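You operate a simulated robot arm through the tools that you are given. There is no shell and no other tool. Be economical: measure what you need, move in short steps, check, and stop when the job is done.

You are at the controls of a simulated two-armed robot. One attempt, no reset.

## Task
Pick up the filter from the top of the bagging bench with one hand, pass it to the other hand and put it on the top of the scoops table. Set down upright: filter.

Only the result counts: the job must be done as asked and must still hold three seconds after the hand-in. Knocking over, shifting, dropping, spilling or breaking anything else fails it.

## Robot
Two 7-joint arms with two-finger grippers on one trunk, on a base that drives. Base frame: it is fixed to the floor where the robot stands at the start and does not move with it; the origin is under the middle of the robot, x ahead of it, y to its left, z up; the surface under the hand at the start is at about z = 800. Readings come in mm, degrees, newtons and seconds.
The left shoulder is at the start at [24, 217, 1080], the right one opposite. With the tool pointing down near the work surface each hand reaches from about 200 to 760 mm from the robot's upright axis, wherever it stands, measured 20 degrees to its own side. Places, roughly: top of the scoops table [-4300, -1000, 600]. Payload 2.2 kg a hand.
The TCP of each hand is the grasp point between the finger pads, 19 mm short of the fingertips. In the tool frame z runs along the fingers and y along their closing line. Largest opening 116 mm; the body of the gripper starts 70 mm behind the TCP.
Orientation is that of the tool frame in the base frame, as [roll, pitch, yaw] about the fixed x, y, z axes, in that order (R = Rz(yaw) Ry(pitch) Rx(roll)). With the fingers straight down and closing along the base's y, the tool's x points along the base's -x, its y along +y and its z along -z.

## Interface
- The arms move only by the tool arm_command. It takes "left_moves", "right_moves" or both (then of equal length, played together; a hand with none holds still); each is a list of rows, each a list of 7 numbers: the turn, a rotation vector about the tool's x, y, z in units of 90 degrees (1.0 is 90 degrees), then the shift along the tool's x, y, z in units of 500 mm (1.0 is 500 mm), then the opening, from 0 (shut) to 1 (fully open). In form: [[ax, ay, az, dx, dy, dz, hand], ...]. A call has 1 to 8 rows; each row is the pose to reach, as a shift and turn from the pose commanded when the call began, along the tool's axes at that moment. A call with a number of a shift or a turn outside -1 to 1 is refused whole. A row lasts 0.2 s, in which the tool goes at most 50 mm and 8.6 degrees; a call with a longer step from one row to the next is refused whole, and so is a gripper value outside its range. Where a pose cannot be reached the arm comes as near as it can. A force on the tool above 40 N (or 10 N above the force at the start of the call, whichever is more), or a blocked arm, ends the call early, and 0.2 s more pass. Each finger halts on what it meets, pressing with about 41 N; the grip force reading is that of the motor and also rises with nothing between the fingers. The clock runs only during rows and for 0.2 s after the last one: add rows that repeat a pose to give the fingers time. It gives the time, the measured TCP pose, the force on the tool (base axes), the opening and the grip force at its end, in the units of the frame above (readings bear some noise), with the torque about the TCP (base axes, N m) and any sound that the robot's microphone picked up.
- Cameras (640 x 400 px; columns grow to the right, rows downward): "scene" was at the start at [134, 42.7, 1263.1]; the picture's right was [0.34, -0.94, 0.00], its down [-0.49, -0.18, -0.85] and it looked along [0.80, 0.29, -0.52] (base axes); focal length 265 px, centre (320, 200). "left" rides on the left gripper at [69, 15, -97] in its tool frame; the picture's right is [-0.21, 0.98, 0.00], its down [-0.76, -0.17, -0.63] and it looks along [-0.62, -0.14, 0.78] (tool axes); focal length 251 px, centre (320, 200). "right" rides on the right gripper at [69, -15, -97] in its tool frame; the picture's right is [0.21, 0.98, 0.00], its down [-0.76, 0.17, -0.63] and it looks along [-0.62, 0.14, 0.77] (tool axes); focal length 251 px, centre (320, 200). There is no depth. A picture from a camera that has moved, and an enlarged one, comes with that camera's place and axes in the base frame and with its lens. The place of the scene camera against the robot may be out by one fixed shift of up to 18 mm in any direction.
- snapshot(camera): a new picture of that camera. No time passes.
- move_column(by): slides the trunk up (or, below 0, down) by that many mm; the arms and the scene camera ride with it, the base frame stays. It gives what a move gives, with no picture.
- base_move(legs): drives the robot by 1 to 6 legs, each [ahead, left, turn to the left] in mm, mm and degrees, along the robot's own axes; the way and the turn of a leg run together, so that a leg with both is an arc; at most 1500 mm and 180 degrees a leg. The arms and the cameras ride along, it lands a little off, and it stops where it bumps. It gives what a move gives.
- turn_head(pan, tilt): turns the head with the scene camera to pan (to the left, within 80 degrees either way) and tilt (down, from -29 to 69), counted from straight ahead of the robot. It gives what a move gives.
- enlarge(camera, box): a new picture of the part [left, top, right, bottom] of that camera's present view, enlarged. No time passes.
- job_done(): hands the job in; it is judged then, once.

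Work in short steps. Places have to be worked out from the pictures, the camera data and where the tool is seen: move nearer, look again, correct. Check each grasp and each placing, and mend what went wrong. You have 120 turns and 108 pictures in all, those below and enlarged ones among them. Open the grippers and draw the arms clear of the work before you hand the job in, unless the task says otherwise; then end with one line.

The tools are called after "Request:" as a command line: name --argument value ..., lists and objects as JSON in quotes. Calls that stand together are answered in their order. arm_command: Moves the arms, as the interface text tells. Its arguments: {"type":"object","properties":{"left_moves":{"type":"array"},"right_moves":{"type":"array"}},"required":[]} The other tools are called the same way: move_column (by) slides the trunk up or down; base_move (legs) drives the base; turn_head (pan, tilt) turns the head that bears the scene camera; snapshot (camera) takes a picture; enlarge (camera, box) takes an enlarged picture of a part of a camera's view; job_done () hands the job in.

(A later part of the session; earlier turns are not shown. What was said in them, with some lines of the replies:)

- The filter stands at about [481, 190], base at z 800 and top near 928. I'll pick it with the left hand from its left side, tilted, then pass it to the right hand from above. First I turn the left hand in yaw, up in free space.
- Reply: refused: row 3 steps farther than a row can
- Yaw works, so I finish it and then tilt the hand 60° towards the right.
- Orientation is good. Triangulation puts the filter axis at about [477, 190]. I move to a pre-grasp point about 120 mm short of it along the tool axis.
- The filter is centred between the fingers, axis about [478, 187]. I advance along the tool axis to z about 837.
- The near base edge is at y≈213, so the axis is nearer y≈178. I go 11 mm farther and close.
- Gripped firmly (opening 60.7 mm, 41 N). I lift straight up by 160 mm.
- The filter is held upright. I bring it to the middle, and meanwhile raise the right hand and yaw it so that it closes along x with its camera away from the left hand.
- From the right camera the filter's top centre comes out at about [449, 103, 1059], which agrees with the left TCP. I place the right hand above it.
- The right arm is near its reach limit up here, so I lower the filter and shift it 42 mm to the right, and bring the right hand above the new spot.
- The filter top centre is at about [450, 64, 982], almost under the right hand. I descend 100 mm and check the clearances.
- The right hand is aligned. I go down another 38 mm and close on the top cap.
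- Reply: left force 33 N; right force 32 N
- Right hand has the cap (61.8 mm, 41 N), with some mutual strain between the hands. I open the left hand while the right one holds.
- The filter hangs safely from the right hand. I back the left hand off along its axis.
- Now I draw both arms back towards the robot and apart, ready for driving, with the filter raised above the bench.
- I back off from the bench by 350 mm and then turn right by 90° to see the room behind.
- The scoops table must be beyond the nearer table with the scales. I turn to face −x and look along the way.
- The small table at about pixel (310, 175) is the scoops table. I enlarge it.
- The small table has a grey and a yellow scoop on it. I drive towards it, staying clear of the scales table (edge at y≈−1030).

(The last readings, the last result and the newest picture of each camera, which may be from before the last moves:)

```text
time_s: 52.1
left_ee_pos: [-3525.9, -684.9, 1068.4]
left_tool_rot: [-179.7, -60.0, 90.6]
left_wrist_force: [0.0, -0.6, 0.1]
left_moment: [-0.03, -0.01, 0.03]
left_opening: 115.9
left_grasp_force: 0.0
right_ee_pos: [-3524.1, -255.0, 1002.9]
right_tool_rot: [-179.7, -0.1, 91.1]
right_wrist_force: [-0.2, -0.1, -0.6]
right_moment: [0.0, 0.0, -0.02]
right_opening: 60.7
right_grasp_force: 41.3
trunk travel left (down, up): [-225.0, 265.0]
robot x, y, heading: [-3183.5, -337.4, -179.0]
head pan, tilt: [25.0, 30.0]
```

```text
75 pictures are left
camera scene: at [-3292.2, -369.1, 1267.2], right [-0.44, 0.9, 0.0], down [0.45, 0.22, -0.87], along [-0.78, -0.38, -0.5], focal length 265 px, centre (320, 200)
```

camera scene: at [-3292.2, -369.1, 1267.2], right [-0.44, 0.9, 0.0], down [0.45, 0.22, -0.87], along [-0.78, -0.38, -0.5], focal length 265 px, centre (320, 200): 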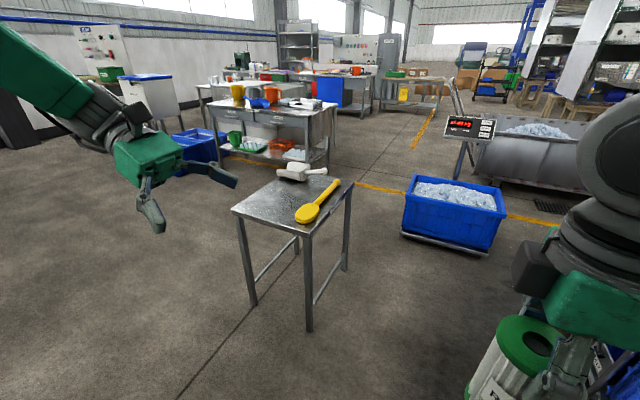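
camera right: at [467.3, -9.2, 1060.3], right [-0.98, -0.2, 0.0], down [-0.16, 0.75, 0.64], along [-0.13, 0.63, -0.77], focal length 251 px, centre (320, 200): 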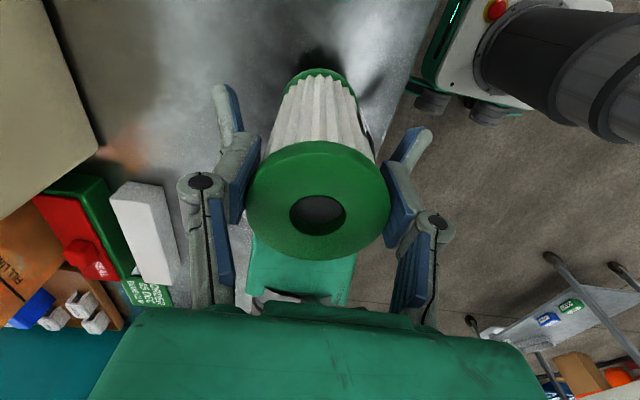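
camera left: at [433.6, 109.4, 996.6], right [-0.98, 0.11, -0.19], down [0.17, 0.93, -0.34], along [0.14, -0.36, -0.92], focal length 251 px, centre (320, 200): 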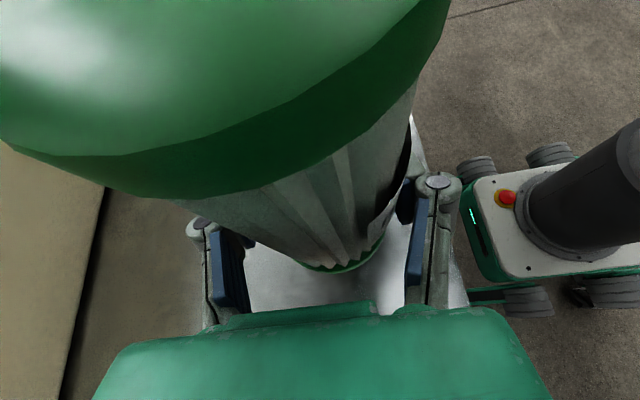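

The table spans about x −4590…−4040, y −1210…−790. The scoops lie at the right and the back, so the free spot is near [−4190, −1060]. I move ahead, then sidestep left to stand in front of it.

Request:
base_move --legs '[[415, 0, -1], [0, 710, 0]]'

Request:
turn_head --pan 0 --tilt 45

Request:
snapshot --camera "scene"

Request:
snapshot --camera "left"

Request:
snapshot --camera "right"

```text
time_s: 58.3
left_ee_pos: [-3950.2, -1411.0, 1065.7]
left_tool_rot: [-179.9, -60.0, 90.3]
left_wrist_force: [0.1, -0.5, 0.3]
left_moment: [0.0, 0.01, -0.01]
left_opening: 116.1
left_grasp_force: 0.0
right_ee_pos: [-3945.2, -981.5, 1001.8]
right_tool_rot: [-179.9, 0.1, 90.5]
right_wrist_force: [-0.4, -0.7, -1.9]
right_moment: [0.01, 0.0, 0.04]
right_opening: 60.9
right_grasp_force: 41.3
trunk travel left (down, up): [-225.0, 265.0]
robot x, y, heading: [-3600.6, -1067.9, -179.7]
head pan, tilt: [25.0, 30.0]
```

```text
time_s: 59.1
left_ee_pos: [-3947.4, -1401.2, 1069.2]
left_tool_rot: [-179.5, -59.4, 90.1]
left_wrist_force: [-0.7, 0.1, -0.5]
left_moment: [-0.02, 0.0, 0.02]
left_opening: 116.0
left_grasp_force: 0.0
right_ee_pos: [-3942.5, -973.7, 1002.5]
right_tool_rot: [-179.9, 0.5, 90.6]
right_wrist_force: [-0.3, -0.1, -0.7]
right_moment: [0.02, -0.01, 0.05]
right_opening: 60.8
right_grasp_force: 41.1
trunk travel left (down, up): [-225.0, 265.0]
robot x, y, heading: [-3604.3, -1067.1, -179.3]
head pan, tilt: [0.0, 45.0]
```

```text
74 pictures are left
camera scene: at [-3720.2, -1063.4, 1242.5], right [-0.01, 1.0, 0.0], down [0.71, 0.01, -0.71], along [-0.71, -0.01, -0.71], focal length 265 px, centre (320, 200)
```

scene: 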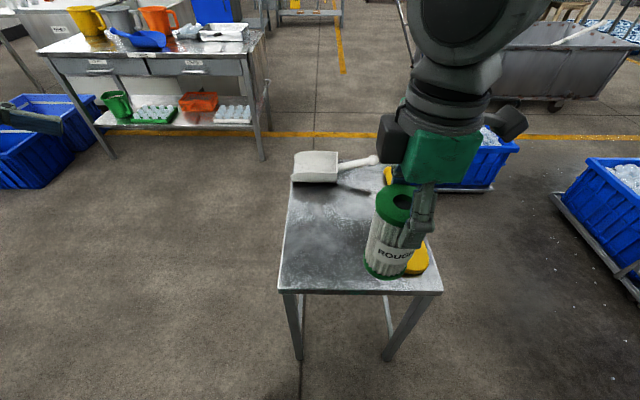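

```text
73 pictures are left
camera left: at [-3932.9, -1449.9, 1176.0], right [0.98, -0.1, -0.19], down [-0.16, -0.93, -0.33], along [-0.14, 0.35, -0.93], focal length 251 px, centre (320, 200)
```

left: 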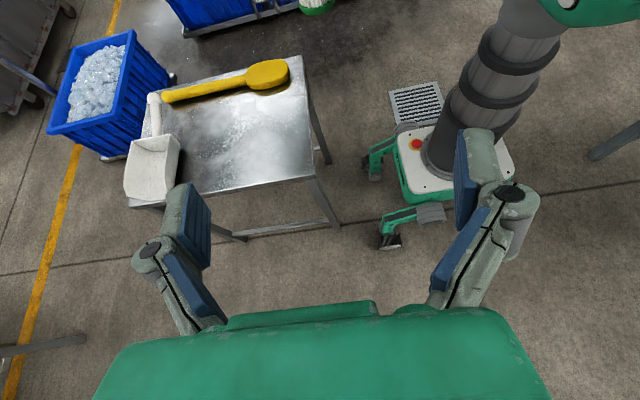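

```text
72 pictures are left
camera right: at [-3958.9, -902.8, 1096.8], right [0.97, 0.22, 0.0], down [0.18, -0.75, 0.64], along [0.14, -0.62, -0.77], focal length 251 px, centre (320, 200)
```

right: 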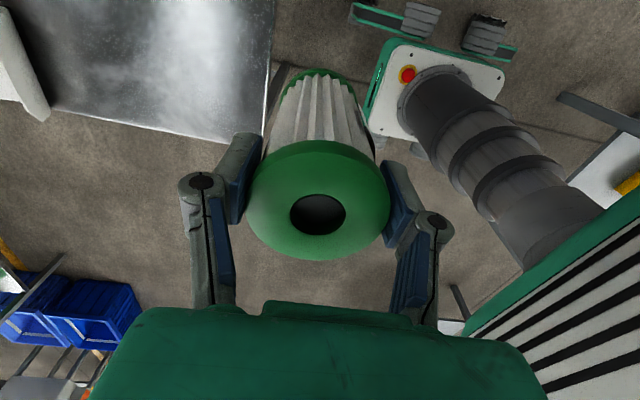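

Free area is x −4400…−4050, y −1165…−860, so I aim for [−4200, −1020]. I carry the filter over it at the present height first.

Request:
arm_command --right_moves '[[0, 0, 0, -0.015, -0.08, 0, 0.3], [0, 0, 0, -0.03, -0.165, 0, 0.3], [0, 0, 0, -0.046, -0.25, 0, 0.3], [0, 0, 0, -0.062, -0.335, 0, 0.3], [0, 0, 0, -0.077, -0.42, 0, 0.3], [0, 0, 0, -0.092, -0.514, 0, 0.3], [0, 0, 0, -0.092, -0.514, 0, 0.3]]'

Request:
move_column --by -150

Request:
snapshot --camera "scene"

Request:
snapshot --camera "left"

Request:
snapshot --camera "right"

```text
time_s: 60.8
left_ee_pos: [-3947.6, -1408.9, 1067.8]
left_tool_rot: [-179.5, -59.7, 89.9]
left_wrist_force: [-0.3, -1.2, 0.1]
left_moment: [0.04, -0.02, 0.0]
left_opening: 116.1
left_grasp_force: 0.1
right_ee_pos: [-4198.6, -1027.8, 1004.7]
right_tool_rot: [-179.8, 0.3, 90.6]
right_wrist_force: [0.3, 0.6, -0.5]
right_moment: [0.04, 0.03, 0.02]
right_opening: 61.1
right_grasp_force: 41.3
trunk travel left (down, up): [-225.0, 265.0]
robot x, y, heading: [-3605.5, -1069.9, -179.0]
head pan, tilt: [0.0, 45.0]
```

```text
time_s: 62.5
left_ee_pos: [-3948.0, -1403.1, 918.4]
left_tool_rot: [-179.6, -59.7, 90.1]
left_wrist_force: [-0.6, 0.0, 0.5]
left_moment: [-0.03, 0.0, -0.03]
left_opening: 116.0
left_grasp_force: 0.0
right_ee_pos: [-4199.1, -1023.4, 853.9]
right_tool_rot: [-179.9, 0.5, 90.6]
right_wrist_force: [0.5, -0.3, -1.1]
right_moment: [0.0, 0.01, 0.01]
right_opening: 61.1
right_grasp_force: 41.0
trunk travel left (down, up): [-75.0, 415.0]
robot x, y, heading: [-3602.8, -1069.0, -179.2]
head pan, tilt: [0.0, 45.0]
```

```text
71 pictures are left
camera scene: at [-3721.1, -1062.0, 1092.4], right [-0.01, 1.0, 0.0], down [0.71, 0.01, -0.7], along [-0.7, -0.01, -0.71], focal length 265 px, centre (320, 200)
```

scene: 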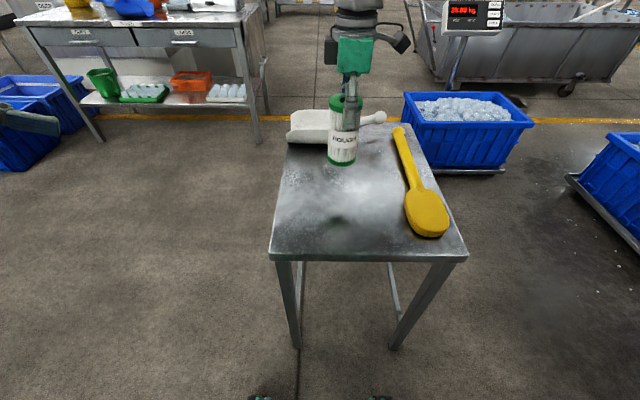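

```text
70 pictures are left
camera left: at [-3932.8, -1451.4, 1026.0], right [0.98, -0.1, -0.19], down [-0.16, -0.93, -0.33], along [-0.14, 0.35, -0.92], focal length 251 px, centre (320, 200)
```

left: 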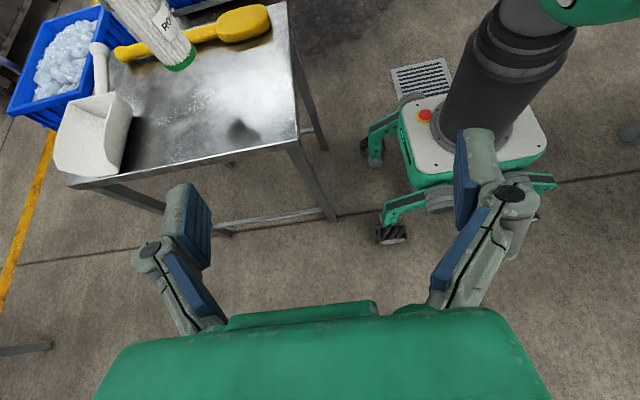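

```text
69 pictures are left
camera right: at [-4215.2, -953.6, 949.6], right [0.97, 0.22, -0.01], down [0.18, -0.75, 0.64], along [0.14, -0.62, -0.77], focal length 251 px, centre (320, 200)
```

right: 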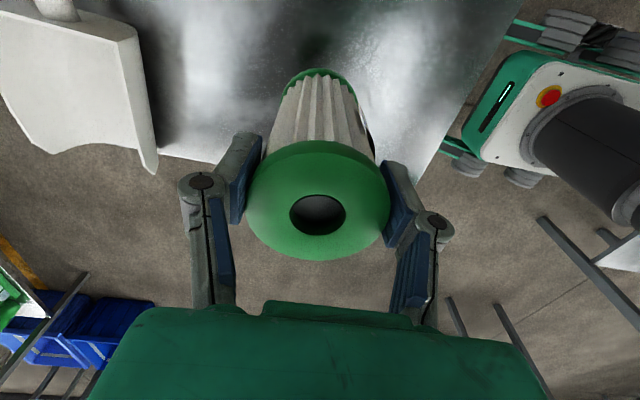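

The filter is over the free area, clear of both scoops. I lower the trunk 70 mm more, then finish with the arm.

Request:
move_column --by -70

Request:
arm_command --right_moves '[[0, 0, 0, 0, 0, 0.03, 0.3], [0, 0, 0, 0, 0, 0.06, 0.3], [0, 0, 0, 0, 0, 0.09, 0.3], [0, 0, 0, 0, 0, 0.1, 0.3], [0, 0, 0, 0, 0, 0.1, 0.3]]'

Request:
enlarge --camera "scene" --box '[250, 60, 450, 200]'

Request:
snapshot --camera "left"

```text
time_s: 63.6
left_ee_pos: [-3947.5, -1403.4, 848.2]
left_tool_rot: [-179.6, -59.6, 90.1]
left_wrist_force: [-0.6, 0.3, -0.5]
left_moment: [-0.02, -0.02, -0.01]
left_opening: 116.1
left_grasp_force: 0.0
right_ee_pos: [-4199.4, -1024.1, 785.2]
right_tool_rot: [-179.9, 0.6, 90.6]
right_wrist_force: [0.0, 0.0, -1.6]
right_moment: [-0.01, 0.02, -0.02]
right_opening: 60.9
right_grasp_force: 41.4
trunk travel left (down, up): [-5.0, 485.0]
robot x, y, heading: [-3605.1, -1068.4, -179.0]
head pan, tilt: [0.0, 45.0]
```

```text
time_s: 64.8
left_ee_pos: [-3947.9, -1405.3, 850.1]
left_tool_rot: [-179.6, -59.6, 90.0]
left_wrist_force: [0.6, 0.7, -0.1]
left_moment: [0.04, 0.02, -0.03]
left_opening: 116.2
left_grasp_force: 0.1
right_ee_pos: [-4199.3, -1026.1, 735.4]
right_tool_rot: [-179.7, 0.5, 90.6]
right_wrist_force: [-2.6, -1.3, 22.6]
right_moment: [-0.25, 0.22, -0.01]
right_opening: 60.5
right_grasp_force: 40.9
trunk travel left (down, up): [-5.0, 485.0]
robot x, y, heading: [-3604.6, -1065.9, -179.5]
head pan, tilt: [0.0, 45.0]
```

```text
2.86 times, centred on (350, 130) of scene
camera zoom: at [-3718.3, -1061.5, 1022.8], right [-0.01, 1.0, 0.0], down [0.71, 0.01, -0.71], along [-0.71, -0.01, -0.71], focal length 757 px, centre (234, 400)
```

zoom: 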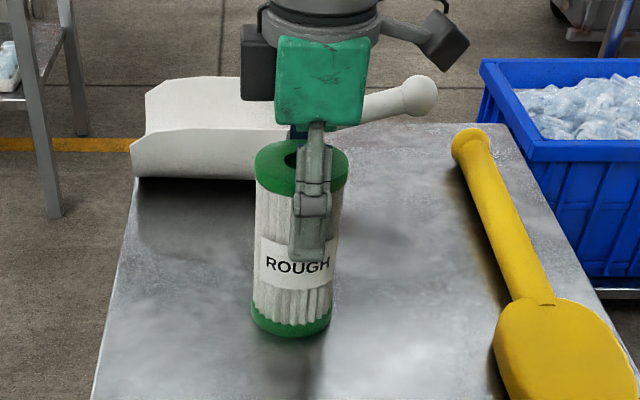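

```text
67 pictures are left
camera left: at [-3931.9, -1452.5, 955.7], right [0.98, -0.1, -0.19], down [-0.16, -0.93, -0.33], along [-0.14, 0.36, -0.92], focal length 251 px, centre (320, 200)
```

left: 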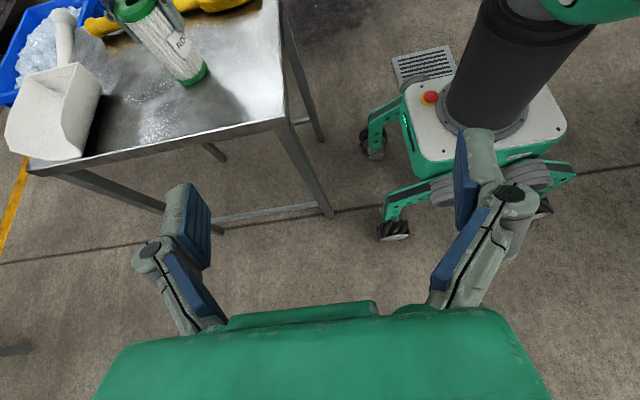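

The filter is in contact with the table (22.6 N upward) and upright. I ease off by about 1.5 mm, then open the fingers.

Request:
arm_command --right_moves '[[0, 0, 0, 0, 0, -0.003, 0.3], [0, 0, 0, 0, 0, -0.003, 0.3]]'

Request:
arm_command --right_moves '[[0, 0, 0, 0, 0, 0, 0.55], [0, 0, 0, 0, 0, 0, 0.7], [0, 0, 0, 0, 0, 0, 0.9], [0, 0, 0, 0, 0, 0, 1], [0, 0, 0, 0, 0, 0, 1]]'

Request:
enlarge --camera "scene" --box '[250, 60, 450, 200]'

Request:
snapshot --camera "right"

```text
time_s: 65.4
left_ee_pos: [-3948.2, -1405.4, 848.7]
left_tool_rot: [-179.7, -59.7, 90.1]
left_wrist_force: [0.0, 0.3, -0.8]
left_moment: [-0.05, 0.0, 0.01]
left_opening: 116.1
left_grasp_force: 0.0
right_ee_pos: [-4199.1, -1027.3, 734.9]
right_tool_rot: [-179.8, 0.4, 90.5]
right_wrist_force: [-4.6, -2.6, 12.4]
right_moment: [-0.55, 0.47, -0.06]
right_opening: 60.8
right_grasp_force: 41.1
trunk travel left (down, up): [-5.0, 485.0]
robot x, y, heading: [-3602.9, -1068.8, -179.6]
head pan, tilt: [0.0, 45.0]
```

```text
time_s: 66.6
left_ee_pos: [-3948.4, -1405.9, 848.7]
left_tool_rot: [-179.7, -59.6, 90.1]
left_wrist_force: [-0.3, 0.2, 0.0]
left_moment: [0.0, 0.0, 0.02]
left_opening: 116.1
left_grasp_force: 0.1
right_ee_pos: [-4198.5, -1025.9, 735.3]
right_tool_rot: [-179.9, 0.6, 90.6]
right_wrist_force: [0.3, 0.2, -0.1]
right_moment: [0.01, 0.01, -0.03]
right_opening: 116.0
right_grasp_force: 0.1
trunk travel left (down, up): [-5.0, 485.0]
robot x, y, heading: [-3601.8, -1068.2, -179.3]
head pan, tilt: [0.0, 45.0]
```

```text
2.86 times, centred on (350, 130) of scene
camera zoom: at [-3720.8, -1061.1, 1022.3], right [-0.01, 1.0, 0.0], down [0.71, 0.01, -0.7], along [-0.7, -0.01, -0.71], focal length 757 px, centre (234, 400)
```

zoom: 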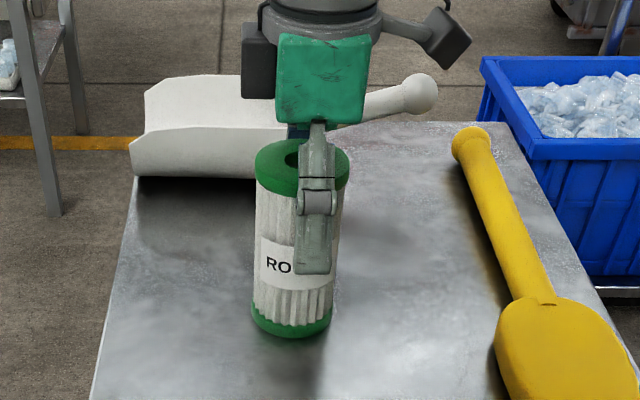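

```text
65 pictures are left
camera right: at [-4215.2, -955.2, 830.4], right [0.97, 0.22, 0.0], down [0.18, -0.75, 0.64], along [0.14, -0.62, -0.77], focal length 251 px, centre (320, 200)
```

right: 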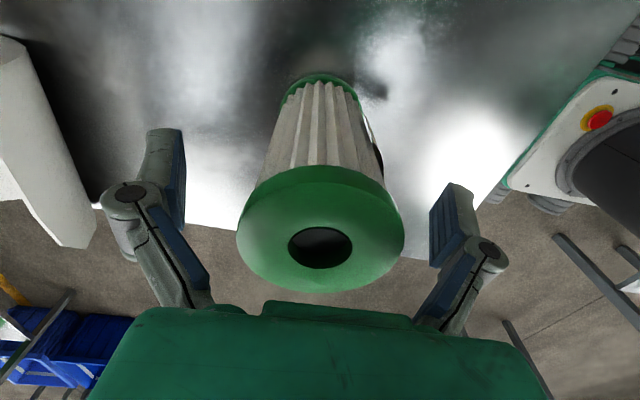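

The filter stands free between the open fingers. I raise the right hand straight up and then draw it back towards the robot.

Request:
arm_command --right_moves '[[0, 0, 0, 0, 0, -0.04, 1], [0, 0, 0, 0, 0, -0.12, 1], [0, 0, 0, 0, 0, -0.2, 1], [0, 0, 0, 0, 0, -0.28, 1], [0, 0, 0, 0, 0, -0.36, 1], [0, 0, 0, 0, 0, -0.4, 1]]'

Request:
arm_command --right_moves '[[0, 0, 0, 0, 0.08, 0, 1], [0, 0, 0, 0.02, 0.16, 0, 1], [0, 0, 0, 0.04, 0.24, 0, 1], [0, 0, 0, 0.06, 0.32, 0, 1], [0, 0, 0, 0.09, 0.4, 0, 1], [0, 0, 0, 0.1, 0.46, 0, 1], [0, 0, 0, 0.1, 0.46, 0, 1]]'

Request:
snapshot --camera "scene"

Request:
snapshot --camera "left"

```text
time_s: 68.0
left_ee_pos: [-3947.4, -1404.1, 848.1]
left_tool_rot: [-179.7, -59.6, 90.1]
left_wrist_force: [-0.4, -0.7, -0.4]
left_moment: [0.01, 0.02, -0.04]
left_opening: 116.3
left_grasp_force: 0.2
right_ee_pos: [-4197.8, -1026.5, 936.3]
right_tool_rot: [-179.8, 0.4, 90.6]
right_wrist_force: [-0.9, -0.4, 0.9]
right_moment: [0.03, 0.0, 0.06]
right_opening: 116.1
right_grasp_force: 0.0
trunk travel left (down, up): [-5.0, 485.0]
robot x, y, heading: [-3602.7, -1064.5, -179.4]
head pan, tilt: [0.0, 45.0]
```

```text
time_s: 69.6
left_ee_pos: [-3948.2, -1405.4, 847.8]
left_tool_rot: [-179.7, -59.6, 90.2]
left_wrist_force: [-0.8, 0.2, -0.1]
left_moment: [0.02, 0.0, -0.02]
left_opening: 116.0
left_grasp_force: 0.0
right_ee_pos: [-3967.1, -971.9, 935.8]
right_tool_rot: [-179.7, 0.3, 90.6]
right_wrist_force: [0.7, -0.1, 0.8]
right_moment: [0.03, -0.03, -0.02]
right_opening: 116.1
right_grasp_force: 0.0
trunk travel left (down, up): [-5.0, 485.0]
robot x, y, heading: [-3607.2, -1068.5, -179.4]
head pan, tilt: [0.0, 45.0]
```

```text
64 pictures are left
camera scene: at [-3719.6, -1060.4, 1022.5], right [-0.01, 1.0, 0.0], down [0.71, 0.01, -0.71], along [-0.71, -0.01, -0.71], focal length 265 px, centre (320, 200)
```

scene: 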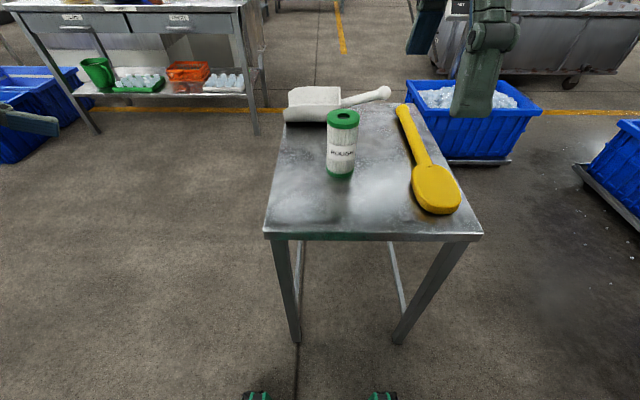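

```text
63 pictures are left
camera left: at [-3933.0, -1452.4, 955.3], right [0.98, -0.1, -0.19], down [-0.16, -0.93, -0.33], along [-0.14, 0.35, -0.92], focal length 251 px, centre (320, 200)
```

left: 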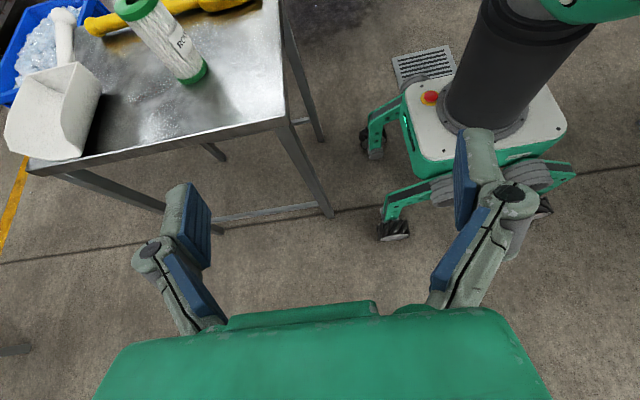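

The filter stands upright on the scoops table. Both scoops are where they were, and both hands are open and clear. I hand in.

Request:
job_done

```text
The job is handed in.
```

The left hand picked the filter off the bagging bench and passed it to the right hand, which set it upright on the scoops table; the last pictures showed nothing else on the table disturbed.
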